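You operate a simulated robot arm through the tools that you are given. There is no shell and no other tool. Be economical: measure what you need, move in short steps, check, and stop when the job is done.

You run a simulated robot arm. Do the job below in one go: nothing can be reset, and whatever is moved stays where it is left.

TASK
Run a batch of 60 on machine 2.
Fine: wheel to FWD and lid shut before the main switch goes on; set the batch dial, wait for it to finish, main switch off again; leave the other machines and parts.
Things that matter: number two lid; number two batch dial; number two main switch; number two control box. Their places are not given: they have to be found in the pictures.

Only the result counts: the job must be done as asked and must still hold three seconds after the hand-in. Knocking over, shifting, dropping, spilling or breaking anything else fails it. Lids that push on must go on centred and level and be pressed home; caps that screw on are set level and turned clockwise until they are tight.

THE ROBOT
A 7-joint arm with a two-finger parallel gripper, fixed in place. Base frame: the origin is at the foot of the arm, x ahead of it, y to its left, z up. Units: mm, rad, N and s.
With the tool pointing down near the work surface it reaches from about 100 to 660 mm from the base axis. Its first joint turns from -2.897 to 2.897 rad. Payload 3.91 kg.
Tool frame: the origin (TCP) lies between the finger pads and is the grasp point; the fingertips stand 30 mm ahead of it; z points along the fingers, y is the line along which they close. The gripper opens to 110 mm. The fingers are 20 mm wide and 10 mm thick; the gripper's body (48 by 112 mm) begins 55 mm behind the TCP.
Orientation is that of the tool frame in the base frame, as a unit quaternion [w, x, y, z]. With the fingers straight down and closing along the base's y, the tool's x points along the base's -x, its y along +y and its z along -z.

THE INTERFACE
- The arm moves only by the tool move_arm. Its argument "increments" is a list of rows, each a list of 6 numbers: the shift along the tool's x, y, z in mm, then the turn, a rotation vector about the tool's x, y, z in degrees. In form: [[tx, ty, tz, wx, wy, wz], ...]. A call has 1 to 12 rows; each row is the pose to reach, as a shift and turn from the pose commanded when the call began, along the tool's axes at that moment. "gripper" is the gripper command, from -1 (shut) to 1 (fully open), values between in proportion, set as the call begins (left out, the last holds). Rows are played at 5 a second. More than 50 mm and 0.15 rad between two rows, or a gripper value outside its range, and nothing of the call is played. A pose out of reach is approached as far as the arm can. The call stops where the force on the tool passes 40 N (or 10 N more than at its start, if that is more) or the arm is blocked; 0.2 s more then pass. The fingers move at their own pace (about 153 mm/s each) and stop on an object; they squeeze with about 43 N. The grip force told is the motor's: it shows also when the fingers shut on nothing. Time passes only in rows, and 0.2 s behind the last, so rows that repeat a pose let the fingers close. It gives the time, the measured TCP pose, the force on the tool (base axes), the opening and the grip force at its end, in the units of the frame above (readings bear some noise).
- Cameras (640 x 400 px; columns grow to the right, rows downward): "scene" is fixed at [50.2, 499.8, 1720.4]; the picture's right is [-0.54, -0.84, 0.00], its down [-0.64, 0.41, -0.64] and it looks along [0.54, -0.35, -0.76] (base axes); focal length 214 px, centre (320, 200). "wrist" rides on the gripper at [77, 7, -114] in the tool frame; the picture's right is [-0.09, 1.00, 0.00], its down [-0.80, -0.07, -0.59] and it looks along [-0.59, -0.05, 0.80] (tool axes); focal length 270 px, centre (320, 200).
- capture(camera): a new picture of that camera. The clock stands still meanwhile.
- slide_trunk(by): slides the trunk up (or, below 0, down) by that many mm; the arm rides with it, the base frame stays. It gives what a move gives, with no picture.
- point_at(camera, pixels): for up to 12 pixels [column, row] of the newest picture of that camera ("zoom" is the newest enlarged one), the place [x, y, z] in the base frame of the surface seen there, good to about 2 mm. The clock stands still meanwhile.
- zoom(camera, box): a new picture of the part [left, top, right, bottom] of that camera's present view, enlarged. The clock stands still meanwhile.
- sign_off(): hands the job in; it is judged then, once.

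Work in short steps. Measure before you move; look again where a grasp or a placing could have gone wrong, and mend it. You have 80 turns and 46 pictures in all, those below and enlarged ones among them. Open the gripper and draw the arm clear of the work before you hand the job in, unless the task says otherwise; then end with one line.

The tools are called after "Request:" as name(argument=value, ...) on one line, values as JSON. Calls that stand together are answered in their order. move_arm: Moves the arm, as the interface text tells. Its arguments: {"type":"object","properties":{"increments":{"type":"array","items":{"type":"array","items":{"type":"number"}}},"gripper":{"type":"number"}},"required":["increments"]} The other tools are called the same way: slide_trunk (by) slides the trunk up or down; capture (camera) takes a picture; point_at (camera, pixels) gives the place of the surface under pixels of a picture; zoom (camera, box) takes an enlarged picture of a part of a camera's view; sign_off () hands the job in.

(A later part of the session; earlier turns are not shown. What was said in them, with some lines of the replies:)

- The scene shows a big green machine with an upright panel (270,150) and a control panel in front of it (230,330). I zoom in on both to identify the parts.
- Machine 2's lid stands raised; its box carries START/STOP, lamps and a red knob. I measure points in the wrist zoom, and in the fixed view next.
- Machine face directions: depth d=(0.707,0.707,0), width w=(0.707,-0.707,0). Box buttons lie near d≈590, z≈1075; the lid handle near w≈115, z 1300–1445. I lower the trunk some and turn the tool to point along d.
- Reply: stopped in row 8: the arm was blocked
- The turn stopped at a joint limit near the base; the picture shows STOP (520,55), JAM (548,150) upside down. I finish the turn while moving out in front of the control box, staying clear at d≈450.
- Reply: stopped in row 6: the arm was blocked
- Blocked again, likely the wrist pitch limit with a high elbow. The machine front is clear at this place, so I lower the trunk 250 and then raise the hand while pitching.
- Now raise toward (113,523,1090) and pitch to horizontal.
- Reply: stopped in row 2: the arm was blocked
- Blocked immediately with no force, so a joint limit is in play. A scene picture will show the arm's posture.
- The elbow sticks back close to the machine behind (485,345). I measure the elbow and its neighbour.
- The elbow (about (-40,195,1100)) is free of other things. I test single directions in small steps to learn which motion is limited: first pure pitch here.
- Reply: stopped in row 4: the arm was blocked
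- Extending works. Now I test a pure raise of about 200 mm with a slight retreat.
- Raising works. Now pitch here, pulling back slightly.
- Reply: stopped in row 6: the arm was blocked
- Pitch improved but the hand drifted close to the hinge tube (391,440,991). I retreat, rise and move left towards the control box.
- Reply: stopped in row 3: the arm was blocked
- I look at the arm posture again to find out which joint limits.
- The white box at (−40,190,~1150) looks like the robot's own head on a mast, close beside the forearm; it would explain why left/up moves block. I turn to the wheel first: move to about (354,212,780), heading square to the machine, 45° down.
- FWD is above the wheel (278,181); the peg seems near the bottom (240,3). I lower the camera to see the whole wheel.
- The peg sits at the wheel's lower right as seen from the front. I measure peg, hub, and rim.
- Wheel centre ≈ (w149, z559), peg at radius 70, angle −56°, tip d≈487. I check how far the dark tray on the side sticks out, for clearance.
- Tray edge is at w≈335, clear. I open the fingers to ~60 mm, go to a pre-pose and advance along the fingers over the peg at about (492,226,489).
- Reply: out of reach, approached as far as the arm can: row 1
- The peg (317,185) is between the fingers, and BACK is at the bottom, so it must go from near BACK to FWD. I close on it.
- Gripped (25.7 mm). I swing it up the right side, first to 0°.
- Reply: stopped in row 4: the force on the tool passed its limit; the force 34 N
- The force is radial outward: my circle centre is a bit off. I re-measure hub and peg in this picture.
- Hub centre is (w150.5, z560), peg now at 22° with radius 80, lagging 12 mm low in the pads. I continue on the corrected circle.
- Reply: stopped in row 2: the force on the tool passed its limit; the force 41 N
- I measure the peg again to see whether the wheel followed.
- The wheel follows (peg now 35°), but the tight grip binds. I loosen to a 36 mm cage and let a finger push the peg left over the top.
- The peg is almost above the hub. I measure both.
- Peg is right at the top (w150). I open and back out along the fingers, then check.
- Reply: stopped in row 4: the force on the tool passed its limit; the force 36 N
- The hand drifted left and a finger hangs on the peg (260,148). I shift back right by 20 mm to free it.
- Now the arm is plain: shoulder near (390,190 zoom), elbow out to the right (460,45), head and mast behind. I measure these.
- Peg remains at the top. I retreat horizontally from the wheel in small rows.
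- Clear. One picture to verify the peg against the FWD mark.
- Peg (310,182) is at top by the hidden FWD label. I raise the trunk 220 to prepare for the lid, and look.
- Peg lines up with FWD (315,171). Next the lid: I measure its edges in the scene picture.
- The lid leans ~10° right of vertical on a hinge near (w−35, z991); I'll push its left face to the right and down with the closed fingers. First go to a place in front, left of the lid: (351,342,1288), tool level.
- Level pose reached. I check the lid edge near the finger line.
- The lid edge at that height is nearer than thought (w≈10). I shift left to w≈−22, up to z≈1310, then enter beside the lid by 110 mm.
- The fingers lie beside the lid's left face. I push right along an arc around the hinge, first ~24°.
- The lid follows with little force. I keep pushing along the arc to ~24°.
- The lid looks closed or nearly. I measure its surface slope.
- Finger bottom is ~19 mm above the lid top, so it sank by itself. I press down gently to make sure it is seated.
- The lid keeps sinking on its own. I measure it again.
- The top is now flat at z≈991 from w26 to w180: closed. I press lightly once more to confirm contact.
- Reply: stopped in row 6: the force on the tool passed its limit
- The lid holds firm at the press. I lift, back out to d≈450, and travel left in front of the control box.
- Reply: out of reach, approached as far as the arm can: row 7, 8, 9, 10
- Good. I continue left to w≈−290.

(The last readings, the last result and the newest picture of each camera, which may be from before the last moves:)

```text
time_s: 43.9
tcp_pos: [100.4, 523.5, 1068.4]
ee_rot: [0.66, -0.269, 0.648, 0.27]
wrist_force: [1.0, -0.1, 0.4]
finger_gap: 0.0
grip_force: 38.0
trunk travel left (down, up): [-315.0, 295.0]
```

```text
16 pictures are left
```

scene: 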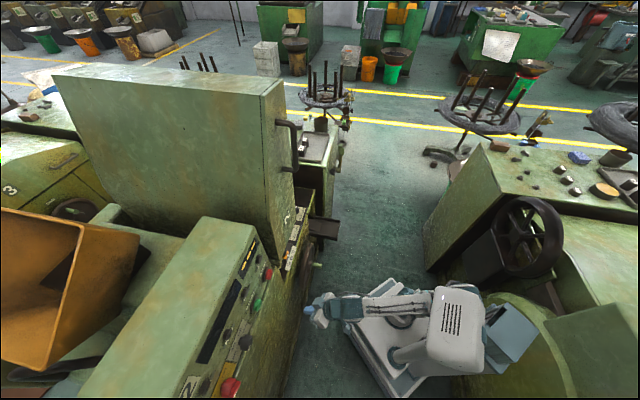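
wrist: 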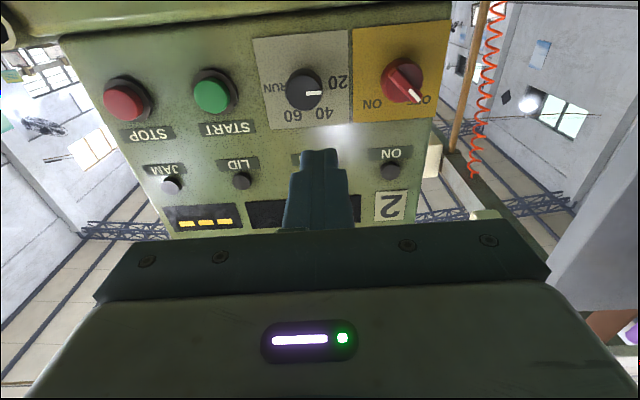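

The panel is fully in view. I zoom on dial and main switch.

Request:
zoom(camera="wrist", box=[230, 20, 450, 158])

Request:
point_at(camera="wrist", pixels=[[303, 90], [285, 88], [321, 90], [303, 72], [405, 82], [388, 72], [420, 95], [400, 62], [360, 100], [270, 60], [342, 110], [435, 110]])

```text
2.90 times, centred on (340, 89) of wrist
```

zoom: 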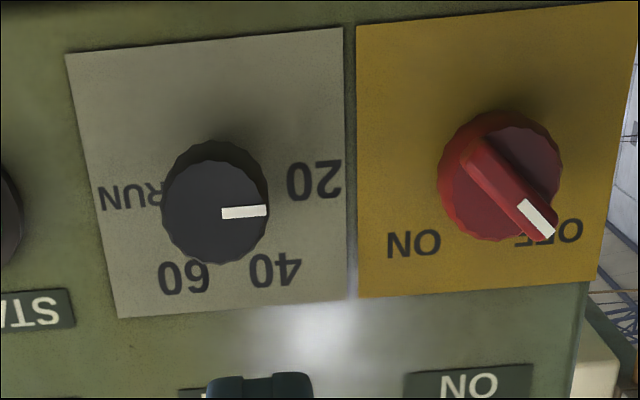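

```text
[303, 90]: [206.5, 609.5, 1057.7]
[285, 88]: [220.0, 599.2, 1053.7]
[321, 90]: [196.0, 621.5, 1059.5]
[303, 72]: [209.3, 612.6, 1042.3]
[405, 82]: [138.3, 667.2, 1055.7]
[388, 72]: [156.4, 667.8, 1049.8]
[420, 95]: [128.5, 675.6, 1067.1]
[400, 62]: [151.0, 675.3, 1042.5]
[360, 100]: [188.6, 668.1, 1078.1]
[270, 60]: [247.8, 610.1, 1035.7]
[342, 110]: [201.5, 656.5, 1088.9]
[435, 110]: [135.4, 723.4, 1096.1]
```

Dial mark is at 20 (left), 60 is upper right; main switch mark at OFF, ON a quarter turn clockwise. I measure the knob rims for centres.

Request:
point_at(camera="zoom", pixels=[[213, 215], [213, 172], [213, 258], [168, 215], [260, 215], [500, 175], [500, 120], [460, 175], [525, 230], [470, 150], [555, 165], [545, 225]])

```text
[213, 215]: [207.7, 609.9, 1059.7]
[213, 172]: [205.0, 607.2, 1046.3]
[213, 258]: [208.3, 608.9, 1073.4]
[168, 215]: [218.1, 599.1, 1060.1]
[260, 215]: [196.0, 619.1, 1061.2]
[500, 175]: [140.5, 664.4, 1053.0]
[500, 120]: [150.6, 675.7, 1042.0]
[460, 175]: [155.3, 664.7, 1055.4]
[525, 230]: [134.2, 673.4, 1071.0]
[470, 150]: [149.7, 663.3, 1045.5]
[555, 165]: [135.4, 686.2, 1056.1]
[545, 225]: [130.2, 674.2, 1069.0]
```

Dial centre: (w−284, z1060), face d577. Main switch centre: (w−373.5, z1058), ridge at ~133°, d569–581. I line up in front of the main switch, rolled −43° so the fingers straddle the ridge, open 60 mm.

Request:
move_arm(increments=[[2, 12.4, 8, 0, 0.2, -7.2], [3.5, 24.8, 16, -0.1, 0.3, -14.3], [5.2, 37.3, 26, -0.1, 0.5, -21.5], [7, 49.7, 38, -0.2, 0.6, -28.7], [8.7, 62, 51, -0.2, 0.8, -35.8], [10.4, 74.5, 64, -0.3, 0.9, -43]], gripper=0.09)

Request:
capture(camera="wrist")

```text
time_s: 45.3
tcp_pos: [92.8, 621.8, 1059.3]
ee_rot: [0.707, -0.493, 0.508, 0.009]
wrist_force: [-0.3, -0.4, 0.4]
finger_gap: 59.9
grip_force: 0.1
trunk travel left (down, up): [-315.0, 295.0]
```

```text
14 pictures are left
```

wrist: 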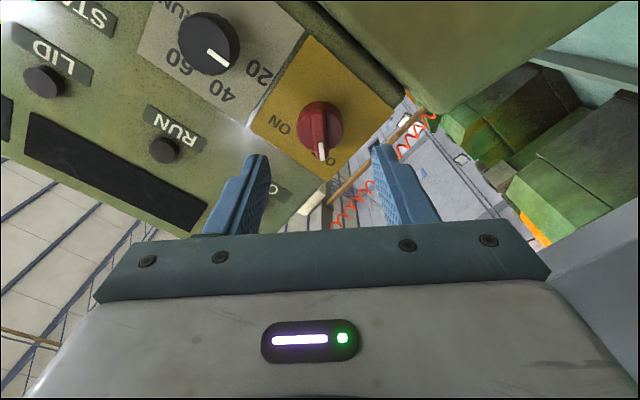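

The ridge stands vertical between the fingers (320,135). I advance 44 mm and close on the ridge.

Request:
move_arm(increments=[[0, 0, 15, 0, 0, 0], [0, 0, 30, 0, 0, 0], [0, 0, 44, 0, 0, 0], [0, 0, 44, 0, 0, 0]])

Request:
move_arm(increments=[[0, 0, 0, 0, 0, 0], [0, 0, 0, 0, 0, 0], [0, 0, 0, 0, 0, 0]], gripper=-1)

```text
time_s: 46.3
tcp_pos: [124.6, 653.5, 1060.7]
ee_rot: [0.707, -0.492, 0.507, 0.01]
wrist_force: [0.2, 0.1, -0.1]
finger_gap: 60.0
grip_force: 0.1
trunk travel left (down, up): [-315.0, 295.0]
```

```text
time_s: 47.1
tcp_pos: [122.9, 653.7, 1056.9]
ee_rot: [0.707, -0.492, 0.508, 0.009]
wrist_force: [0.0, 2.5, -2.2]
finger_gap: 9.9
grip_force: 45.0
trunk travel left (down, up): [-315.0, 295.0]
```

Ridge gripped (9.9 mm). I turn clockwise 90° in steps.

Request:
move_arm(increments=[[0, 0, 0, 0, 0, 8.2], [0, 0, 0, 0, 0, 16.4], [0, 0, 0, 0, 0, 24.5], [0, 0, 0, 0, 0, 32.7], [0, 0, 0, 0, 0, 40.9], [0, 0, 0, 0, 0, 49], [0, 0, 0, 0, 0, 57.3], [0, 0, 0, 0, 0, 65.5], [0, 0, 0, 0, 0, 73.6], [0, 0, 0, 0, 0, 81.8], [0, 0, 0, 0, 0, 90]])

Request:
capture(camera="wrist")

```text
time_s: 49.5
tcp_pos: [122.5, 656.0, 1058.6]
ee_rot: [0.493, 0.011, 0.707, 0.507]
wrist_force: [-12.8, 13.8, 3.3]
finger_gap: 10.0
grip_force: 45.0
trunk travel left (down, up): [-315.0, 295.0]
```

```text
13 pictures are left
```

wrist: 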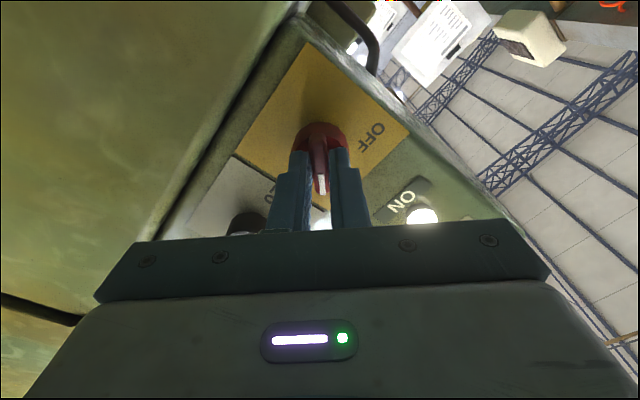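

ON lamp is lit. I release, back out 60 mm and roll back to neutral.

Request:
move_arm(increments=[[0, 0, 0, 0, 0, 0], [0, 0, 0, 0, 0, 0], [0, 0, -30, 0, 0, 0], [0, 0, -60, 0, 0, 0], [0, 0, -60, 0, 0, -7.8], [0, 0, -60, 0, 0, -15.7], [0, 0, -60, 0, 0, -23.5], [0, 0, -60, 0, 0, -31.3], [0, 0, -60, 0, 0, -39.2], [0, 0, -60, 0, 0, -47]], gripper=0.09)

```text
time_s: 51.7
tcp_pos: [81.9, 612.0, 1058.6]
ee_rot: [0.655, -0.271, 0.653, 0.267]
wrist_force: [1.0, 0.0, 0.0]
finger_gap: 60.3
grip_force: 0.0
trunk travel left (down, up): [-315.0, 295.0]
```

Next, shift right to the dial axis and roll to −60°.

Request:
move_arm(increments=[[0, -11.3, 0, 0, 0, -7.5], [0, -22.6, 0, 0, 0, -15], [-0.5, -34, 0, 0, 0, -22.5], [-0.7, -45.2, 5, 0, 0, -30], [-0.9, -56.5, 10, 0, 0, -37.5], [-1, -68, 15, 0, 0, -45], [-1.2, -79, 18, 0, 0, -52.5], [-1.4, -90.5, 20, 0, 0, -60]])

Request:
capture(camera="wrist")

```text
time_s: 53.5
tcp_pos: [159.8, 560.7, 1060.6]
ee_rot: [0.7, -0.563, 0.428, -0.096]
wrist_force: [-0.3, 0.2, -0.4]
finger_gap: 60.1
grip_force: 0.0
trunk travel left (down, up): [-315.0, 295.0]
```

```text
12 pictures are left
```

wrist: 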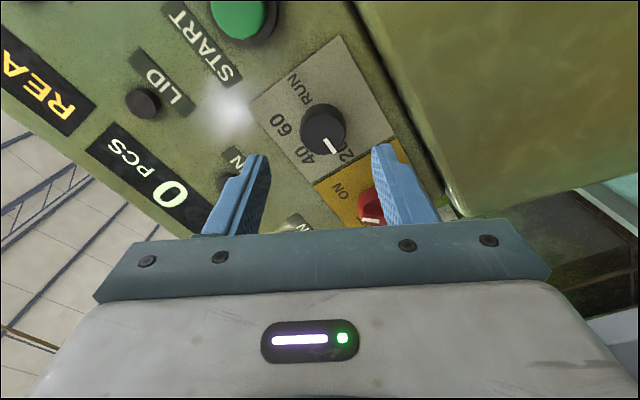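

Display reads READY, 0 PCS. The dial (323,128) is centred; advance 56 mm and close.

Request:
move_arm(increments=[[0, 0, 20, 0, 0, 0], [0, 0, 40, 0, 0, 0], [0, 0, 56, 0, 0, 0], [0, 0, 56, 0, 0, 0]])

Request:
move_arm(increments=[[0, 0, 0, 0, 0, 0], [0, 0, 0, 0, 0, 0], [0, 0, 0, 0, 0, 0]], gripper=-1)

```text
time_s: 54.5
tcp_pos: [200.7, 600.8, 1062.3]
ee_rot: [0.701, -0.561, 0.43, -0.095]
wrist_force: [-0.2, 0.9, -1.0]
finger_gap: 59.8
grip_force: 0.0
trunk travel left (down, up): [-315.0, 295.0]
```

```text
time_s: 55.3
tcp_pos: [199.2, 600.9, 1058.8]
ee_rot: [0.7, -0.563, 0.43, -0.095]
wrist_force: [-1.9, -0.7, -13.8]
finger_gap: 33.7
grip_force: 45.4
trunk travel left (down, up): [-315.0, 295.0]
```

Dial gripped (33.7 mm). Turn clockwise 102° first, then the rest.

Request:
move_arm(increments=[[0, 0, 0, 0, 0, 8.5], [0, 0, 0, 0, 0, 17], [0, 0, 0, 0, 0, 25.5], [0, 0, 0, 0, 0, 34], [0, 0, 0, 0, 0, 42.5], [0, 0, 0, 0, 0, 51], [0, 0, 0, 0, 0, 59.5], [0, 0, 0, 0, 0, 68], [0, 0, 0, 0, 0, 76.5], [0, 0, 0, 0, 0, 85], [0, 0, 0, 0, 0, 93.5], [0, 0, 0, 0, 0, 102]])

Request:
zoom(camera="wrist", box=[200, 40, 440, 240])

```text
time_s: 57.9
tcp_pos: [198.6, 603.3, 1059.2]
ee_rot: [0.513, -0.019, 0.708, 0.485]
wrist_force: [-13.9, 2.8, -21.2]
finger_gap: 33.6
grip_force: 45.1
trunk travel left (down, up): [-315.0, 295.0]
```

```text
2.00 times, centred on (320, 140) of wrist
```

zoom: 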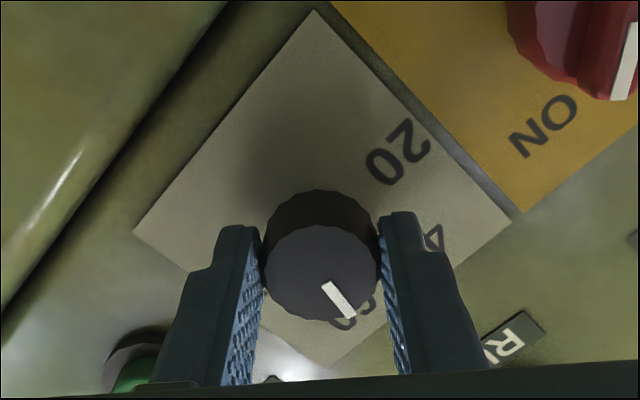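

No slip: the mark points about at 60. I turn 8° more, release, and back out to look squarely.

Request:
move_arm(increments=[[0, 0, 0, 0, 0, 8], [0, 0, 0, 0, 0, 8]])

Request:
move_arm(increments=[[0, 0, 0, 0, 0, 0], [0, 0, 0, 0, 0, 0], [0, 0, -30, 0, 0, 0], [0, 0, -60, 0, 0, 0], [0, 0, -90, 0, 0, -7.5], [0, 0, -110, 0, 0, -15], [0, 0, -125, 0, 0, -22.5], [0, 0, -125, 0, 0, -30], [0, 0, -125, 0, 0, -37.5], [0, 0, -125, 0, 0, -45], [0, 0, -125, 0, 0, -50]], gripper=0.09)

Request:
zoom(camera="wrist", box=[80, 20, 460, 240])

```text
time_s: 58.5
tcp_pos: [199.2, 603.3, 1058.4]
ee_rot: [0.479, 0.029, 0.708, 0.519]
wrist_force: [-15.1, 4.8, -21.1]
finger_gap: 33.7
grip_force: 45.4
trunk travel left (down, up): [-315.0, 295.0]
```

```text
time_s: 60.9
tcp_pos: [111.0, 512.1, 1060.7]
ee_rot: [0.655, -0.271, 0.653, 0.267]
wrist_force: [-0.4, 1.0, 0.6]
finger_gap: 59.9
grip_force: 0.1
trunk travel left (down, up): [-315.0, 295.0]
```

```text
1.68 times, centred on (270, 130) of wrist
```

zoom: 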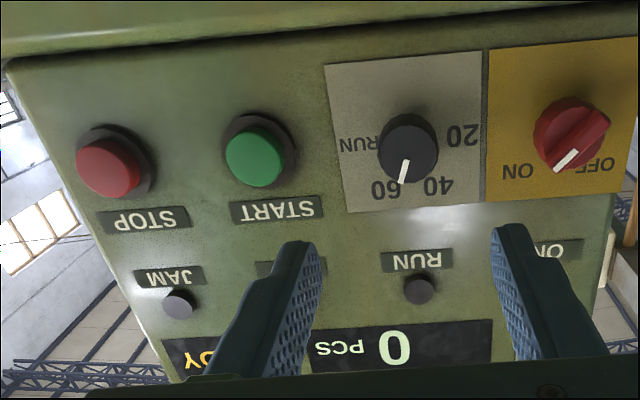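

Display on, 0 PCS. I need the dial mark precisely, so I zoom on it.

Request:
zoom(camera="wrist", box=[265, 50, 375, 150])

Request:
point_at(camera="zoom", pixels=[[320, 200], [300, 150], [300, 250], [250, 200], [350, 200]])

```text
4.00 times, centred on (320, 100) of wrist
```

zoom: 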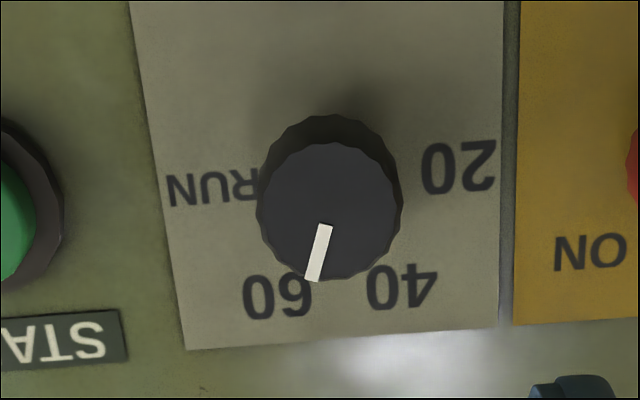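

```text
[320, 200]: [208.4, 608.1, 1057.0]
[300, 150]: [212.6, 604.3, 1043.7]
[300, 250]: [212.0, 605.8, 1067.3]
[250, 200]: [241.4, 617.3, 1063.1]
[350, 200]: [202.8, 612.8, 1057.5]
```

I measure label centres and mark ends directly.

Request:
point_at(camera="zoom", pixels=[[278, 297], [402, 287], [458, 167], [215, 187], [325, 228], [314, 277], [330, 212], [263, 205], [397, 205], [330, 147], [330, 274]])

```text
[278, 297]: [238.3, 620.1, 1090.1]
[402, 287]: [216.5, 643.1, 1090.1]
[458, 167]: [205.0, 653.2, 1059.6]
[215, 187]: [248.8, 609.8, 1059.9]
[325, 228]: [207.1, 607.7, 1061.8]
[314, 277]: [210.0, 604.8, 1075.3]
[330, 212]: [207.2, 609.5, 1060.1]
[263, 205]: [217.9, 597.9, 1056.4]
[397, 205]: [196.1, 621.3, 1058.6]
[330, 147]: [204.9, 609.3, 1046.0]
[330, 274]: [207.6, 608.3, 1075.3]
```

Labels sit at 180/120/60/0° about (w−286, z1060); the mark is at ~71°, so ~11° more is needed. I regrip at neutral roll.

Request:
move_arm(increments=[[0, 1.5, 40, 0, 0, 0], [0, 1.5, 80, 0, 0, 0], [0, 1.5, 110, 0, 0, 0], [0, 1.5, 126, 0, 0, 0], [0, 1.5, 126, 0, 0, 0]])

Request:
move_arm(increments=[[0, 0, 0, 0, 0, 0], [0, 0, 0, 0, 0, 0], [0, 0, 0, 0, 0, 0], [0, 0, 0, 0, 0, 4], [0, 0, 0, 0, 0, 8], [0, 0, 0, 0, 0, 11.5], [0, 0, 0, 0, 0, 11.5]], gripper=-1)

Request:
move_arm(increments=[[0, 0, 0, 0, 0, 0], [0, 0, 0, 0, 0, 0], [0, 0, -40, 0, 0, 0], [0, 0, -80, 0, 0, 0], [0, 0, -115, 0, 0, -5], [0, 0, -126, 0, 0, -11.5]], gripper=0.09)

Request:
zoom(camera="wrist", box=[265, 50, 375, 150])

```text
time_s: 62.1
tcp_pos: [200.3, 603.1, 1060.6]
ee_rot: [0.654, -0.271, 0.653, 0.268]
wrist_force: [0.1, -0.5, 0.1]
finger_gap: 60.1
grip_force: 0.0
trunk travel left (down, up): [-315.0, 295.0]
```

```text
time_s: 63.7
tcp_pos: [200.6, 602.3, 1060.7]
ee_rot: [0.624, -0.203, 0.677, 0.332]
wrist_force: [2.2, 5.1, 2.9]
finger_gap: 33.2
grip_force: 44.9
trunk travel left (down, up): [-315.0, 295.0]
```

```text
time_s: 65.1
tcp_pos: [109.9, 513.1, 1061.4]
ee_rot: [0.655, -0.272, 0.653, 0.267]
wrist_force: [-0.6, 0.7, 0.7]
finger_gap: 59.9
grip_force: 0.0
trunk travel left (down, up): [-315.0, 295.0]
```

```text
4.00 times, centred on (320, 100) of wrist
```

zoom: 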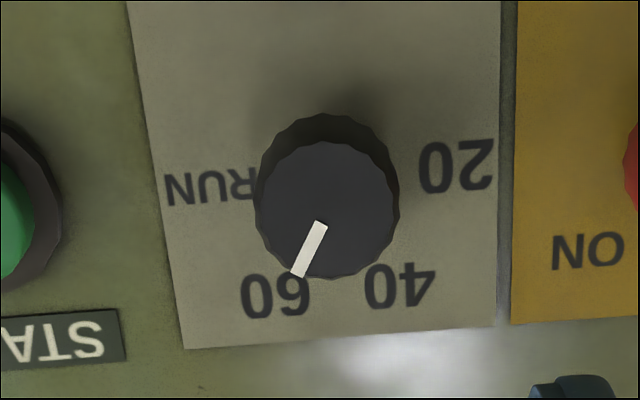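

The mark now points at 60. I check the display and lamps for whether the run has begun.

Request:
move_arm(increments=[[0, 0, 0, 0, 0, 0], [0, 0, 0, 0, 0, 0], [0, 0, 0, 0, 0, 0]], gripper=-1)

Request:
zoom(camera="wrist", box=[80, 20, 460, 240])

```text
time_s: 65.9
tcp_pos: [111.0, 512.4, 1060.8]
ee_rot: [0.654, -0.271, 0.653, 0.268]
wrist_force: [0.3, 0.5, -1.4]
finger_gap: 0.0
grip_force: 37.6
trunk travel left (down, up): [-315.0, 295.0]
```

```text
1.68 times, centred on (270, 130) of wrist
```

zoom: 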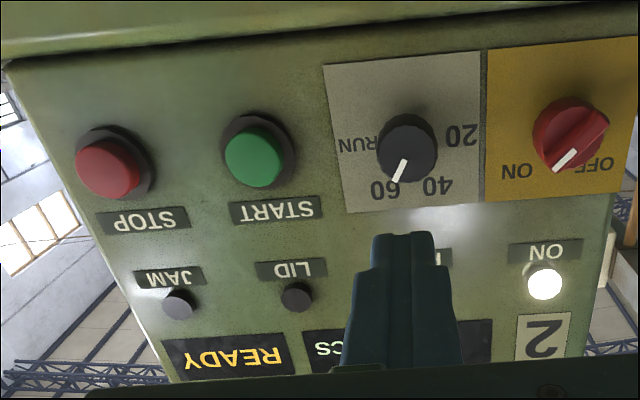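

READY with ON lit and no LID/JAM lamp: it waits for START. I measure the green button.

Request:
point_at(camera="zoom", pixels=[[253, 160], [230, 160], [277, 160], [253, 137], [253, 184]])

```text
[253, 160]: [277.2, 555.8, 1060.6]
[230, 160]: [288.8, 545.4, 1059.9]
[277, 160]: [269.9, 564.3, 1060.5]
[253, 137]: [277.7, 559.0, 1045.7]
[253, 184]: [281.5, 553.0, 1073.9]
```

START centre (w−196, z1060), face d589. I move in front and press with the closed fingertips.

Request:
move_arm(increments=[[0, -44, 0, 0, 0, 0], [0, -88, 20, 0, 0, 0], [0, -88, 65, 0, 0, 0], [0, -88, 108, 0, 0, 0], [0, -88, 116, 0, 0, 0], [0, -88, 120, 0, 0, 0], [0, -88, 123, 0, 0, 0], [0, -88, 126, 0, 0, 0]])

Request:
move_arm(increments=[[0, 0, -30, 0, 0, 0], [0, 20, -75, 0, 0, 0], [0, 60, -110, 0, 0, 0], [0, 80, -125, 0, 0, 0]])

Request:
zoom(camera="wrist", box=[80, 20, 460, 240])

```text
time_s: 67.7
tcp_pos: [261.0, 540.1, 1061.5]
ee_rot: [0.655, -0.271, 0.653, 0.268]
wrist_force: [-1.3, -2.8, 0.1]
finger_gap: 0.0
grip_force: 38.0
trunk travel left (down, up): [-315.0, 295.0]
```

```text
refused: row 3 steps farther than a row can; nothing moved
```

```text
1.68 times, centred on (270, 130) of wrist
```

zoom: 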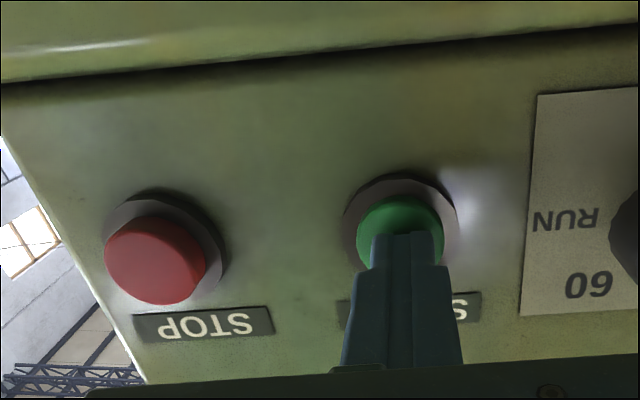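

Button is pressed ~7 mm with light force. I press 3 mm further and back out.

Request:
move_arm(increments=[[0, 0, 2, 0, 0, 0], [0, 0, 3.5, 0, 0, 0], [0, 0, -30, 0, 0, 0], [0, 15, -70, 0, 0, 0], [0, 40, -100, 0, 0, 0], [0, 70, -125, 0, 0, 0]])

Request:
capture(camera="wrist")

```text
time_s: 69.1
tcp_pos: [123.4, 501.5, 1060.3]
ee_rot: [0.654, -0.271, 0.653, 0.268]
wrist_force: [0.7, -0.1, 0.2]
finger_gap: 0.0
grip_force: 37.4
trunk travel left (down, up): [-315.0, 295.0]
```

```text
5 pictures are left
```

wrist: 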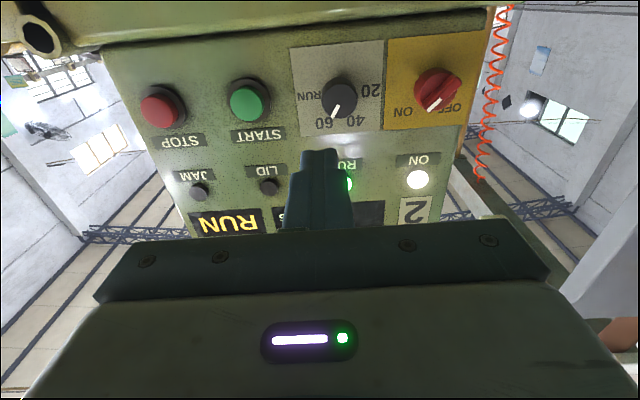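

The display shows RUN and the green lamp is lit. I shift in front of the main switch at neutral roll while waiting, and look at the counter.

Request:
move_arm(increments=[[0, 40, 0, 0, 0, 0], [0, 80, 0, 0, 0, 0], [0, 106, 0, 0, 0, 0], [1, 106, 0, 0, 0, 0], [1, 106, 0, 0, 0, 0], [1, 106, 0, 0, 0, 0], [1, 106, 0, 0, 0, 0], [1, 106, 0, 0, 0, 0], [1, 106, 0, 0, 0, 0], [1, 106, 0, 0, 0, 0], [1, 106, 0, 0, 0, 0], [1, 106, 0, 0, 0, 0]], gripper=-1)

Request:
zoom(camera="wrist", box=[60, 60, 400, 260])

```text
time_s: 71.7
tcp_pos: [48.7, 578.6, 1060.2]
ee_rot: [0.654, -0.271, 0.653, 0.268]
wrist_force: [0.2, 0.7, 0.0]
finger_gap: 0.0
grip_force: 37.9
trunk travel left (down, up): [-315.0, 295.0]
```

```text
1.88 times, centred on (230, 160) of wrist
```

zoom: 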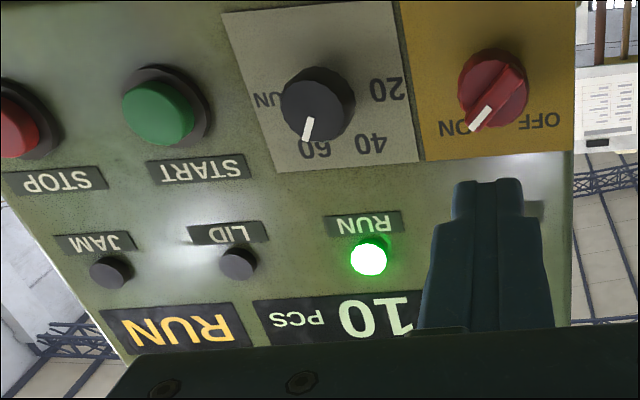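

10 PCS after about 4 s, so roughly 20 more seconds. I wait without moving.

Request:
move_arm(increments=[[0, 0, 0, 0, 0, 0], [0, 0, 0, 0, 0, 0], [0, 0, 0, 0, 0, 0], [0, 0, 0, 0, 0, 0], [0, 0, 0, 0, 0, 0], [0, 0, 0, 0, 0, 0], [0, 0, 0, 0, 0, 0], [0, 0, 0, 0, 0, 0], [0, 0, 0, 0, 0, 0], [0, 0, 0, 0, 0, 0], [0, 0, 0, 0, 0, 0], [0, 0, 0, 0, 0, 0]])

Request:
move_arm(increments=[[0, 0, 0, 0, 0, 0], [0, 0, 0, 0, 0, 0], [0, 0, 0, 0, 0, 0], [0, 0, 0, 0, 0, 0], [0, 0, 0, 0, 0, 0], [0, 0, 0, 0, 0, 0], [0, 0, 0, 0, 0, 0], [0, 0, 0, 0, 0, 0], [0, 0, 0, 0, 0, 0], [0, 0, 0, 0, 0, 0], [0, 0, 0, 0, 0, 0], [0, 0, 0, 0, 0, 0]])

Request:
move_arm(increments=[[0, 0, 0, 0, 0, 0], [0, 0, 0, 0, 0, 0], [0, 0, 0, 0, 0, 0], [0, 0, 0, 0, 0, 0], [0, 0, 0, 0, 0, 0], [0, 0, 0, 0, 0, 0], [0, 0, 0, 0, 0, 0], [0, 0, 0, 0, 0, 0], [0, 0, 0, 0, 0, 0], [0, 0, 0, 0, 0, 0], [0, 0, 0, 0, 0, 0], [0, 0, 0, 0, 0, 0]])

Request:
move_arm(increments=[[0, 0, 0, 0, 0, 0], [0, 0, 0, 0, 0, 0], [0, 0, 0, 0, 0, 0], [0, 0, 0, 0, 0, 0], [0, 0, 0, 0, 0, 0], [0, 0, 0, 0, 0, 0], [0, 0, 0, 0, 0, 0], [0, 0, 0, 0, 0, 0], [0, 0, 0, 0, 0, 0], [0, 0, 0, 0, 0, 0], [0, 0, 0, 0, 0, 0], [0, 0, 0, 0, 0, 0]])

Request:
move_arm(increments=[[0, 0, 0, 0, 0, 0], [0, 0, 0, 0, 0, 0], [0, 0, 0, 0, 0, 0], [0, 0, 0, 0, 0, 0], [0, 0, 0, 0, 0, 0], [0, 0, 0, 0, 0, 0], [0, 0, 0, 0, 0, 0], [0, 0, 0, 0, 0, 0], [0, 0, 0, 0, 0, 0], [0, 0, 0, 0, 0, 0], [0, 0, 0, 0, 0, 0], [0, 0, 0, 0, 0, 0]])

Request:
move_arm(increments=[[0, 0, 0, 0, 0, 0], [0, 0, 0, 0, 0, 0], [0, 0, 0, 0, 0, 0], [0, 0, 0, 0, 0, 0], [0, 0, 0, 0, 0, 0], [0, 0, 0, 0, 0, 0], [0, 0, 0, 0, 0, 0], [0, 0, 0, 0, 0, 0], [0, 0, 0, 0, 0, 0], [0, 0, 0, 0, 0, 0], [0, 0, 0, 0, 0, 0], [0, 0, 0, 0, 0, 0]])

Request:
move_arm(increments=[[0, 0, 0, 0, 0, 0], [0, 0, 0, 0, 0, 0], [0, 0, 0, 0, 0, 0], [0, 0, 0, 0, 0, 0], [0, 0, 0, 0, 0, 0], [0, 0, 0, 0, 0, 0], [0, 0, 0, 0, 0, 0], [0, 0, 0, 0, 0, 0], [0, 0, 0, 0, 0, 0], [0, 0, 0, 0, 0, 0], [0, 0, 0, 0, 0, 0], [0, 0, 0, 0, 0, 0]])

Request:
move_arm(increments=[[0, 0, 0, 0, 0, 0], [0, 0, 0, 0, 0, 0], [0, 0, 0, 0, 0, 0], [0, 0, 0, 0, 0, 0], [0, 0, 0, 0, 0, 0], [0, 0, 0, 0, 0, 0], [0, 0, 0, 0, 0, 0], [0, 0, 0, 0, 0, 0], [0, 0, 0, 0, 0, 0], [0, 0, 0, 0, 0, 0], [0, 0, 0, 0, 0, 0], [0, 0, 0, 0, 0, 0]])

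Request:
move_arm(increments=[[0, 0, 0, 0, 0, 0], [0, 0, 0, 0, 0, 0], [0, 0, 0, 0, 0, 0], [0, 0, 0, 0, 0, 0], [0, 0, 0, 0, 0, 0], [0, 0, 0, 0, 0, 0], [0, 0, 0, 0, 0, 0], [0, 0, 0, 0, 0, 0], [0, 0, 0, 0, 0, 0], [0, 0, 0, 0, 0, 0], [0, 0, 0, 0, 0, 0], [0, 0, 0, 0, 0, 0]])

Request:
zoom(camera="wrist", box=[60, 60, 400, 260])

```text
time_s: 74.3
tcp_pos: [48.6, 577.6, 1059.2]
ee_rot: [0.654, -0.272, 0.653, 0.268]
wrist_force: [0.3, -1.1, -1.2]
finger_gap: 0.0
grip_force: 37.6
trunk travel left (down, up): [-315.0, 295.0]
```

```text
time_s: 76.9
tcp_pos: [49.2, 574.6, 1059.2]
ee_rot: [0.655, -0.271, 0.653, 0.268]
wrist_force: [0.3, 0.6, -0.2]
finger_gap: 0.0
grip_force: 38.1
trunk travel left (down, up): [-315.0, 295.0]
```

```text
time_s: 79.5
tcp_pos: [48.8, 577.9, 1059.0]
ee_rot: [0.654, -0.272, 0.653, 0.268]
wrist_force: [0.4, 0.0, -0.8]
finger_gap: 0.0
grip_force: 38.1
trunk travel left (down, up): [-315.0, 295.0]
```

```text
time_s: 82.1
tcp_pos: [48.9, 577.4, 1059.3]
ee_rot: [0.655, -0.27, 0.653, 0.267]
wrist_force: [-0.3, 0.2, -0.6]
finger_gap: 0.0
grip_force: 37.8
trunk travel left (down, up): [-315.0, 295.0]
```

```text
time_s: 84.7
tcp_pos: [47.6, 577.0, 1059.2]
ee_rot: [0.655, -0.271, 0.653, 0.268]
wrist_force: [-0.6, 0.2, -0.1]
finger_gap: 0.1
grip_force: 38.1
trunk travel left (down, up): [-315.0, 295.0]
```

```text
time_s: 87.3
tcp_pos: [47.7, 577.2, 1059.4]
ee_rot: [0.654, -0.271, 0.653, 0.268]
wrist_force: [-0.1, 0.0, 1.0]
finger_gap: 0.0
grip_force: 37.4
trunk travel left (down, up): [-315.0, 295.0]
```

```text
time_s: 89.9
tcp_pos: [48.4, 576.7, 1059.4]
ee_rot: [0.655, -0.271, 0.653, 0.268]
wrist_force: [0.7, 0.7, -0.6]
finger_gap: 0.0
grip_force: 37.4
trunk travel left (down, up): [-315.0, 295.0]
```

```text
time_s: 92.5
tcp_pos: [47.4, 577.3, 1059.9]
ee_rot: [0.654, -0.271, 0.653, 0.268]
wrist_force: [-0.1, 0.1, 1.0]
finger_gap: 0.0
grip_force: 38.0
trunk travel left (down, up): [-315.0, 295.0]
```

```text
time_s: 95.1
tcp_pos: [47.5, 577.4, 1059.7]
ee_rot: [0.654, -0.271, 0.653, 0.268]
wrist_force: [0.0, 0.7, -0.7]
finger_gap: 0.0
grip_force: 37.7
trunk travel left (down, up): [-315.0, 295.0]
```

```text
1.88 times, centred on (230, 160) of wrist
```

zoom: 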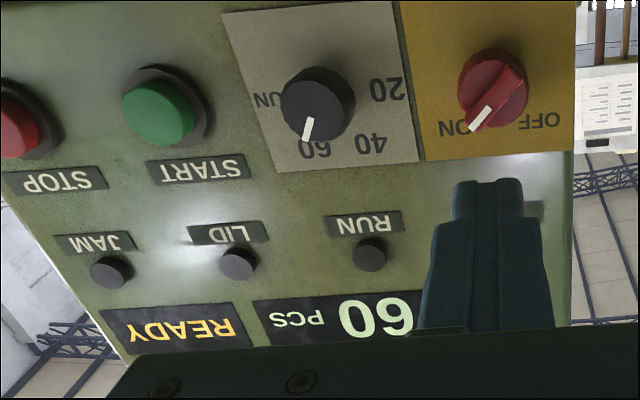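

60 PCS, READY: finished. I roll +47°, open and advance onto the main switch ridge.

Request:
move_arm(increments=[[0, 0, 10, 0, 0, 7.8], [0, 0, 20, 0, 0, 15.7], [1, 0, 35, 0, 0, 23.5], [1, 0, 50, 0, 0, 31.3], [1.5, 0, 60, 0, 0, 39.2], [1.5, 0, 65, 0, 0, 47], [1.5, 0, 85, 0, 0, 47], [1.5, 0, 107, 0, 0, 47], [1.5, 0, 107, 0, 0, 47]], gripper=0.09)

Request:
move_arm(increments=[[0, 0, 0, 0, 0, 0], [0, 0, 0, 0, 0, 0], [0, 0, 0, 0, 0, 0]], gripper=-1)

```text
time_s: 97.1
tcp_pos: [124.6, 652.0, 1057.6]
ee_rot: [0.493, 0.012, 0.707, 0.507]
wrist_force: [-0.2, -0.1, -0.4]
finger_gap: 60.0
grip_force: 0.0
trunk travel left (down, up): [-315.0, 295.0]
```

```text
time_s: 97.9
tcp_pos: [123.1, 652.7, 1060.7]
ee_rot: [0.494, 0.011, 0.705, 0.509]
wrist_force: [-4.2, 23.3, 24.0]
finger_gap: 10.0
grip_force: 44.9
trunk travel left (down, up): [-315.0, 295.0]
```

The ridge is gripped (10.0 mm). I turn it counter-clockwise 90°, back to OFF.

Request:
move_arm(increments=[[0, 0, 0, 0, 0, -8.2], [0, 0, 0, 0, 0, -16.4], [0, 0, 0, 0, 0, -24.5], [0, 0, 0, 0, 0, -32.7], [0, 0, 0, 0, 0, -40.9], [0, 0, 0, 0, 0, -49], [0, 0, 0, 0, 0, -57.3], [0, 0, 0, 0, 0, -65.5], [0, 0, 0, 0, 0, -73.6], [0, 0, 0, 0, 0, -81.8], [0, 0, 0, 0, 0, -90]])

```text
time_s: 100.3
tcp_pos: [123.4, 654.5, 1059.5]
ee_rot: [0.71, -0.492, 0.504, 0.009]
wrist_force: [-13.2, 19.1, 24.8]
finger_gap: 9.8
grip_force: 45.1
trunk travel left (down, up): [-315.0, 295.0]
```

Turned fully. I open, back out 110 mm, roll to neutral and look.

Request:
move_arm(increments=[[0, 0, 0, 0, 0, 0], [0, 0, 0, 0, 0, 0], [0, 0, -35, 0, 0, 0], [0, 0, -70, 0, 0, 0], [0, 0, -110, 0, 0, 0], [0, 0, -110, 0, 0, 7.2], [0, 0, -110, 0, 0, 14.3], [0, 0, -110, 0, 0, 21.5], [0, 0, -110, 0, 0, 28.7], [0, 0, -110, 0, 0, 35.8], [0, 0, -110, 0, 0, 43]], gripper=0.3)

Request:
capture(camera="wrist")

```text
time_s: 102.7
tcp_pos: [47.3, 573.8, 1059.2]
ee_rot: [0.654, -0.27, 0.654, 0.268]
wrist_force: [-0.3, -0.7, -0.2]
finger_gap: 71.5
grip_force: 0.0
trunk travel left (down, up): [-315.0, 295.0]
```

```text
2 pictures are left
```

wrist: 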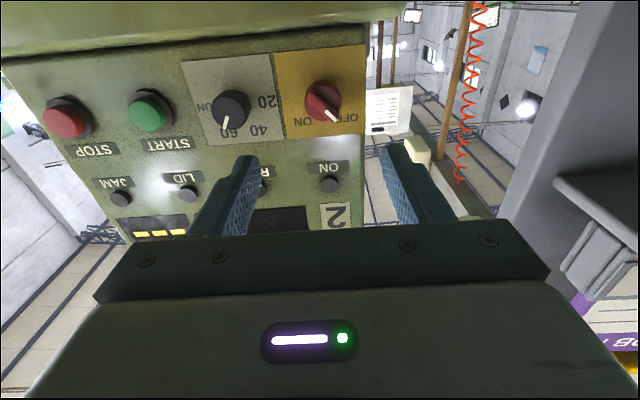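

The switch is at OFF and its lamp is dark. A final scene picture checks lid, wheel and surroundings.

Request:
capture(camera="scene")

```text
1 pictures are left
```

scene: 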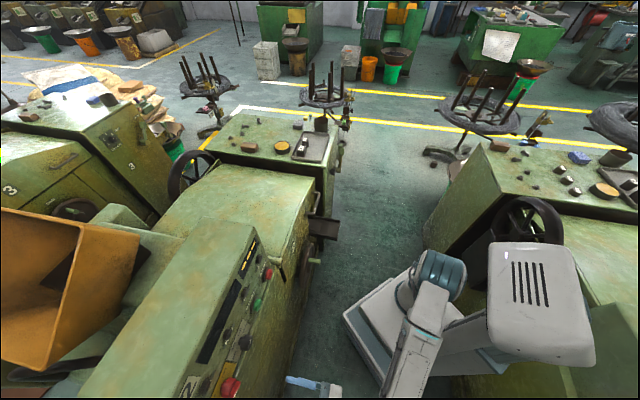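

The lid is shut, everything else is in place, and the hand is open and clear. I hand in.

Request:
sign_off()

```text
The job is handed in.
```

Machine 2 ran its batch of 60: with the wheel at FWD and the lid shut I switched on, set the dial to 60 and pressed START; the counter reached 60 PCS, and the main switch is back at OFF with the arm clear.
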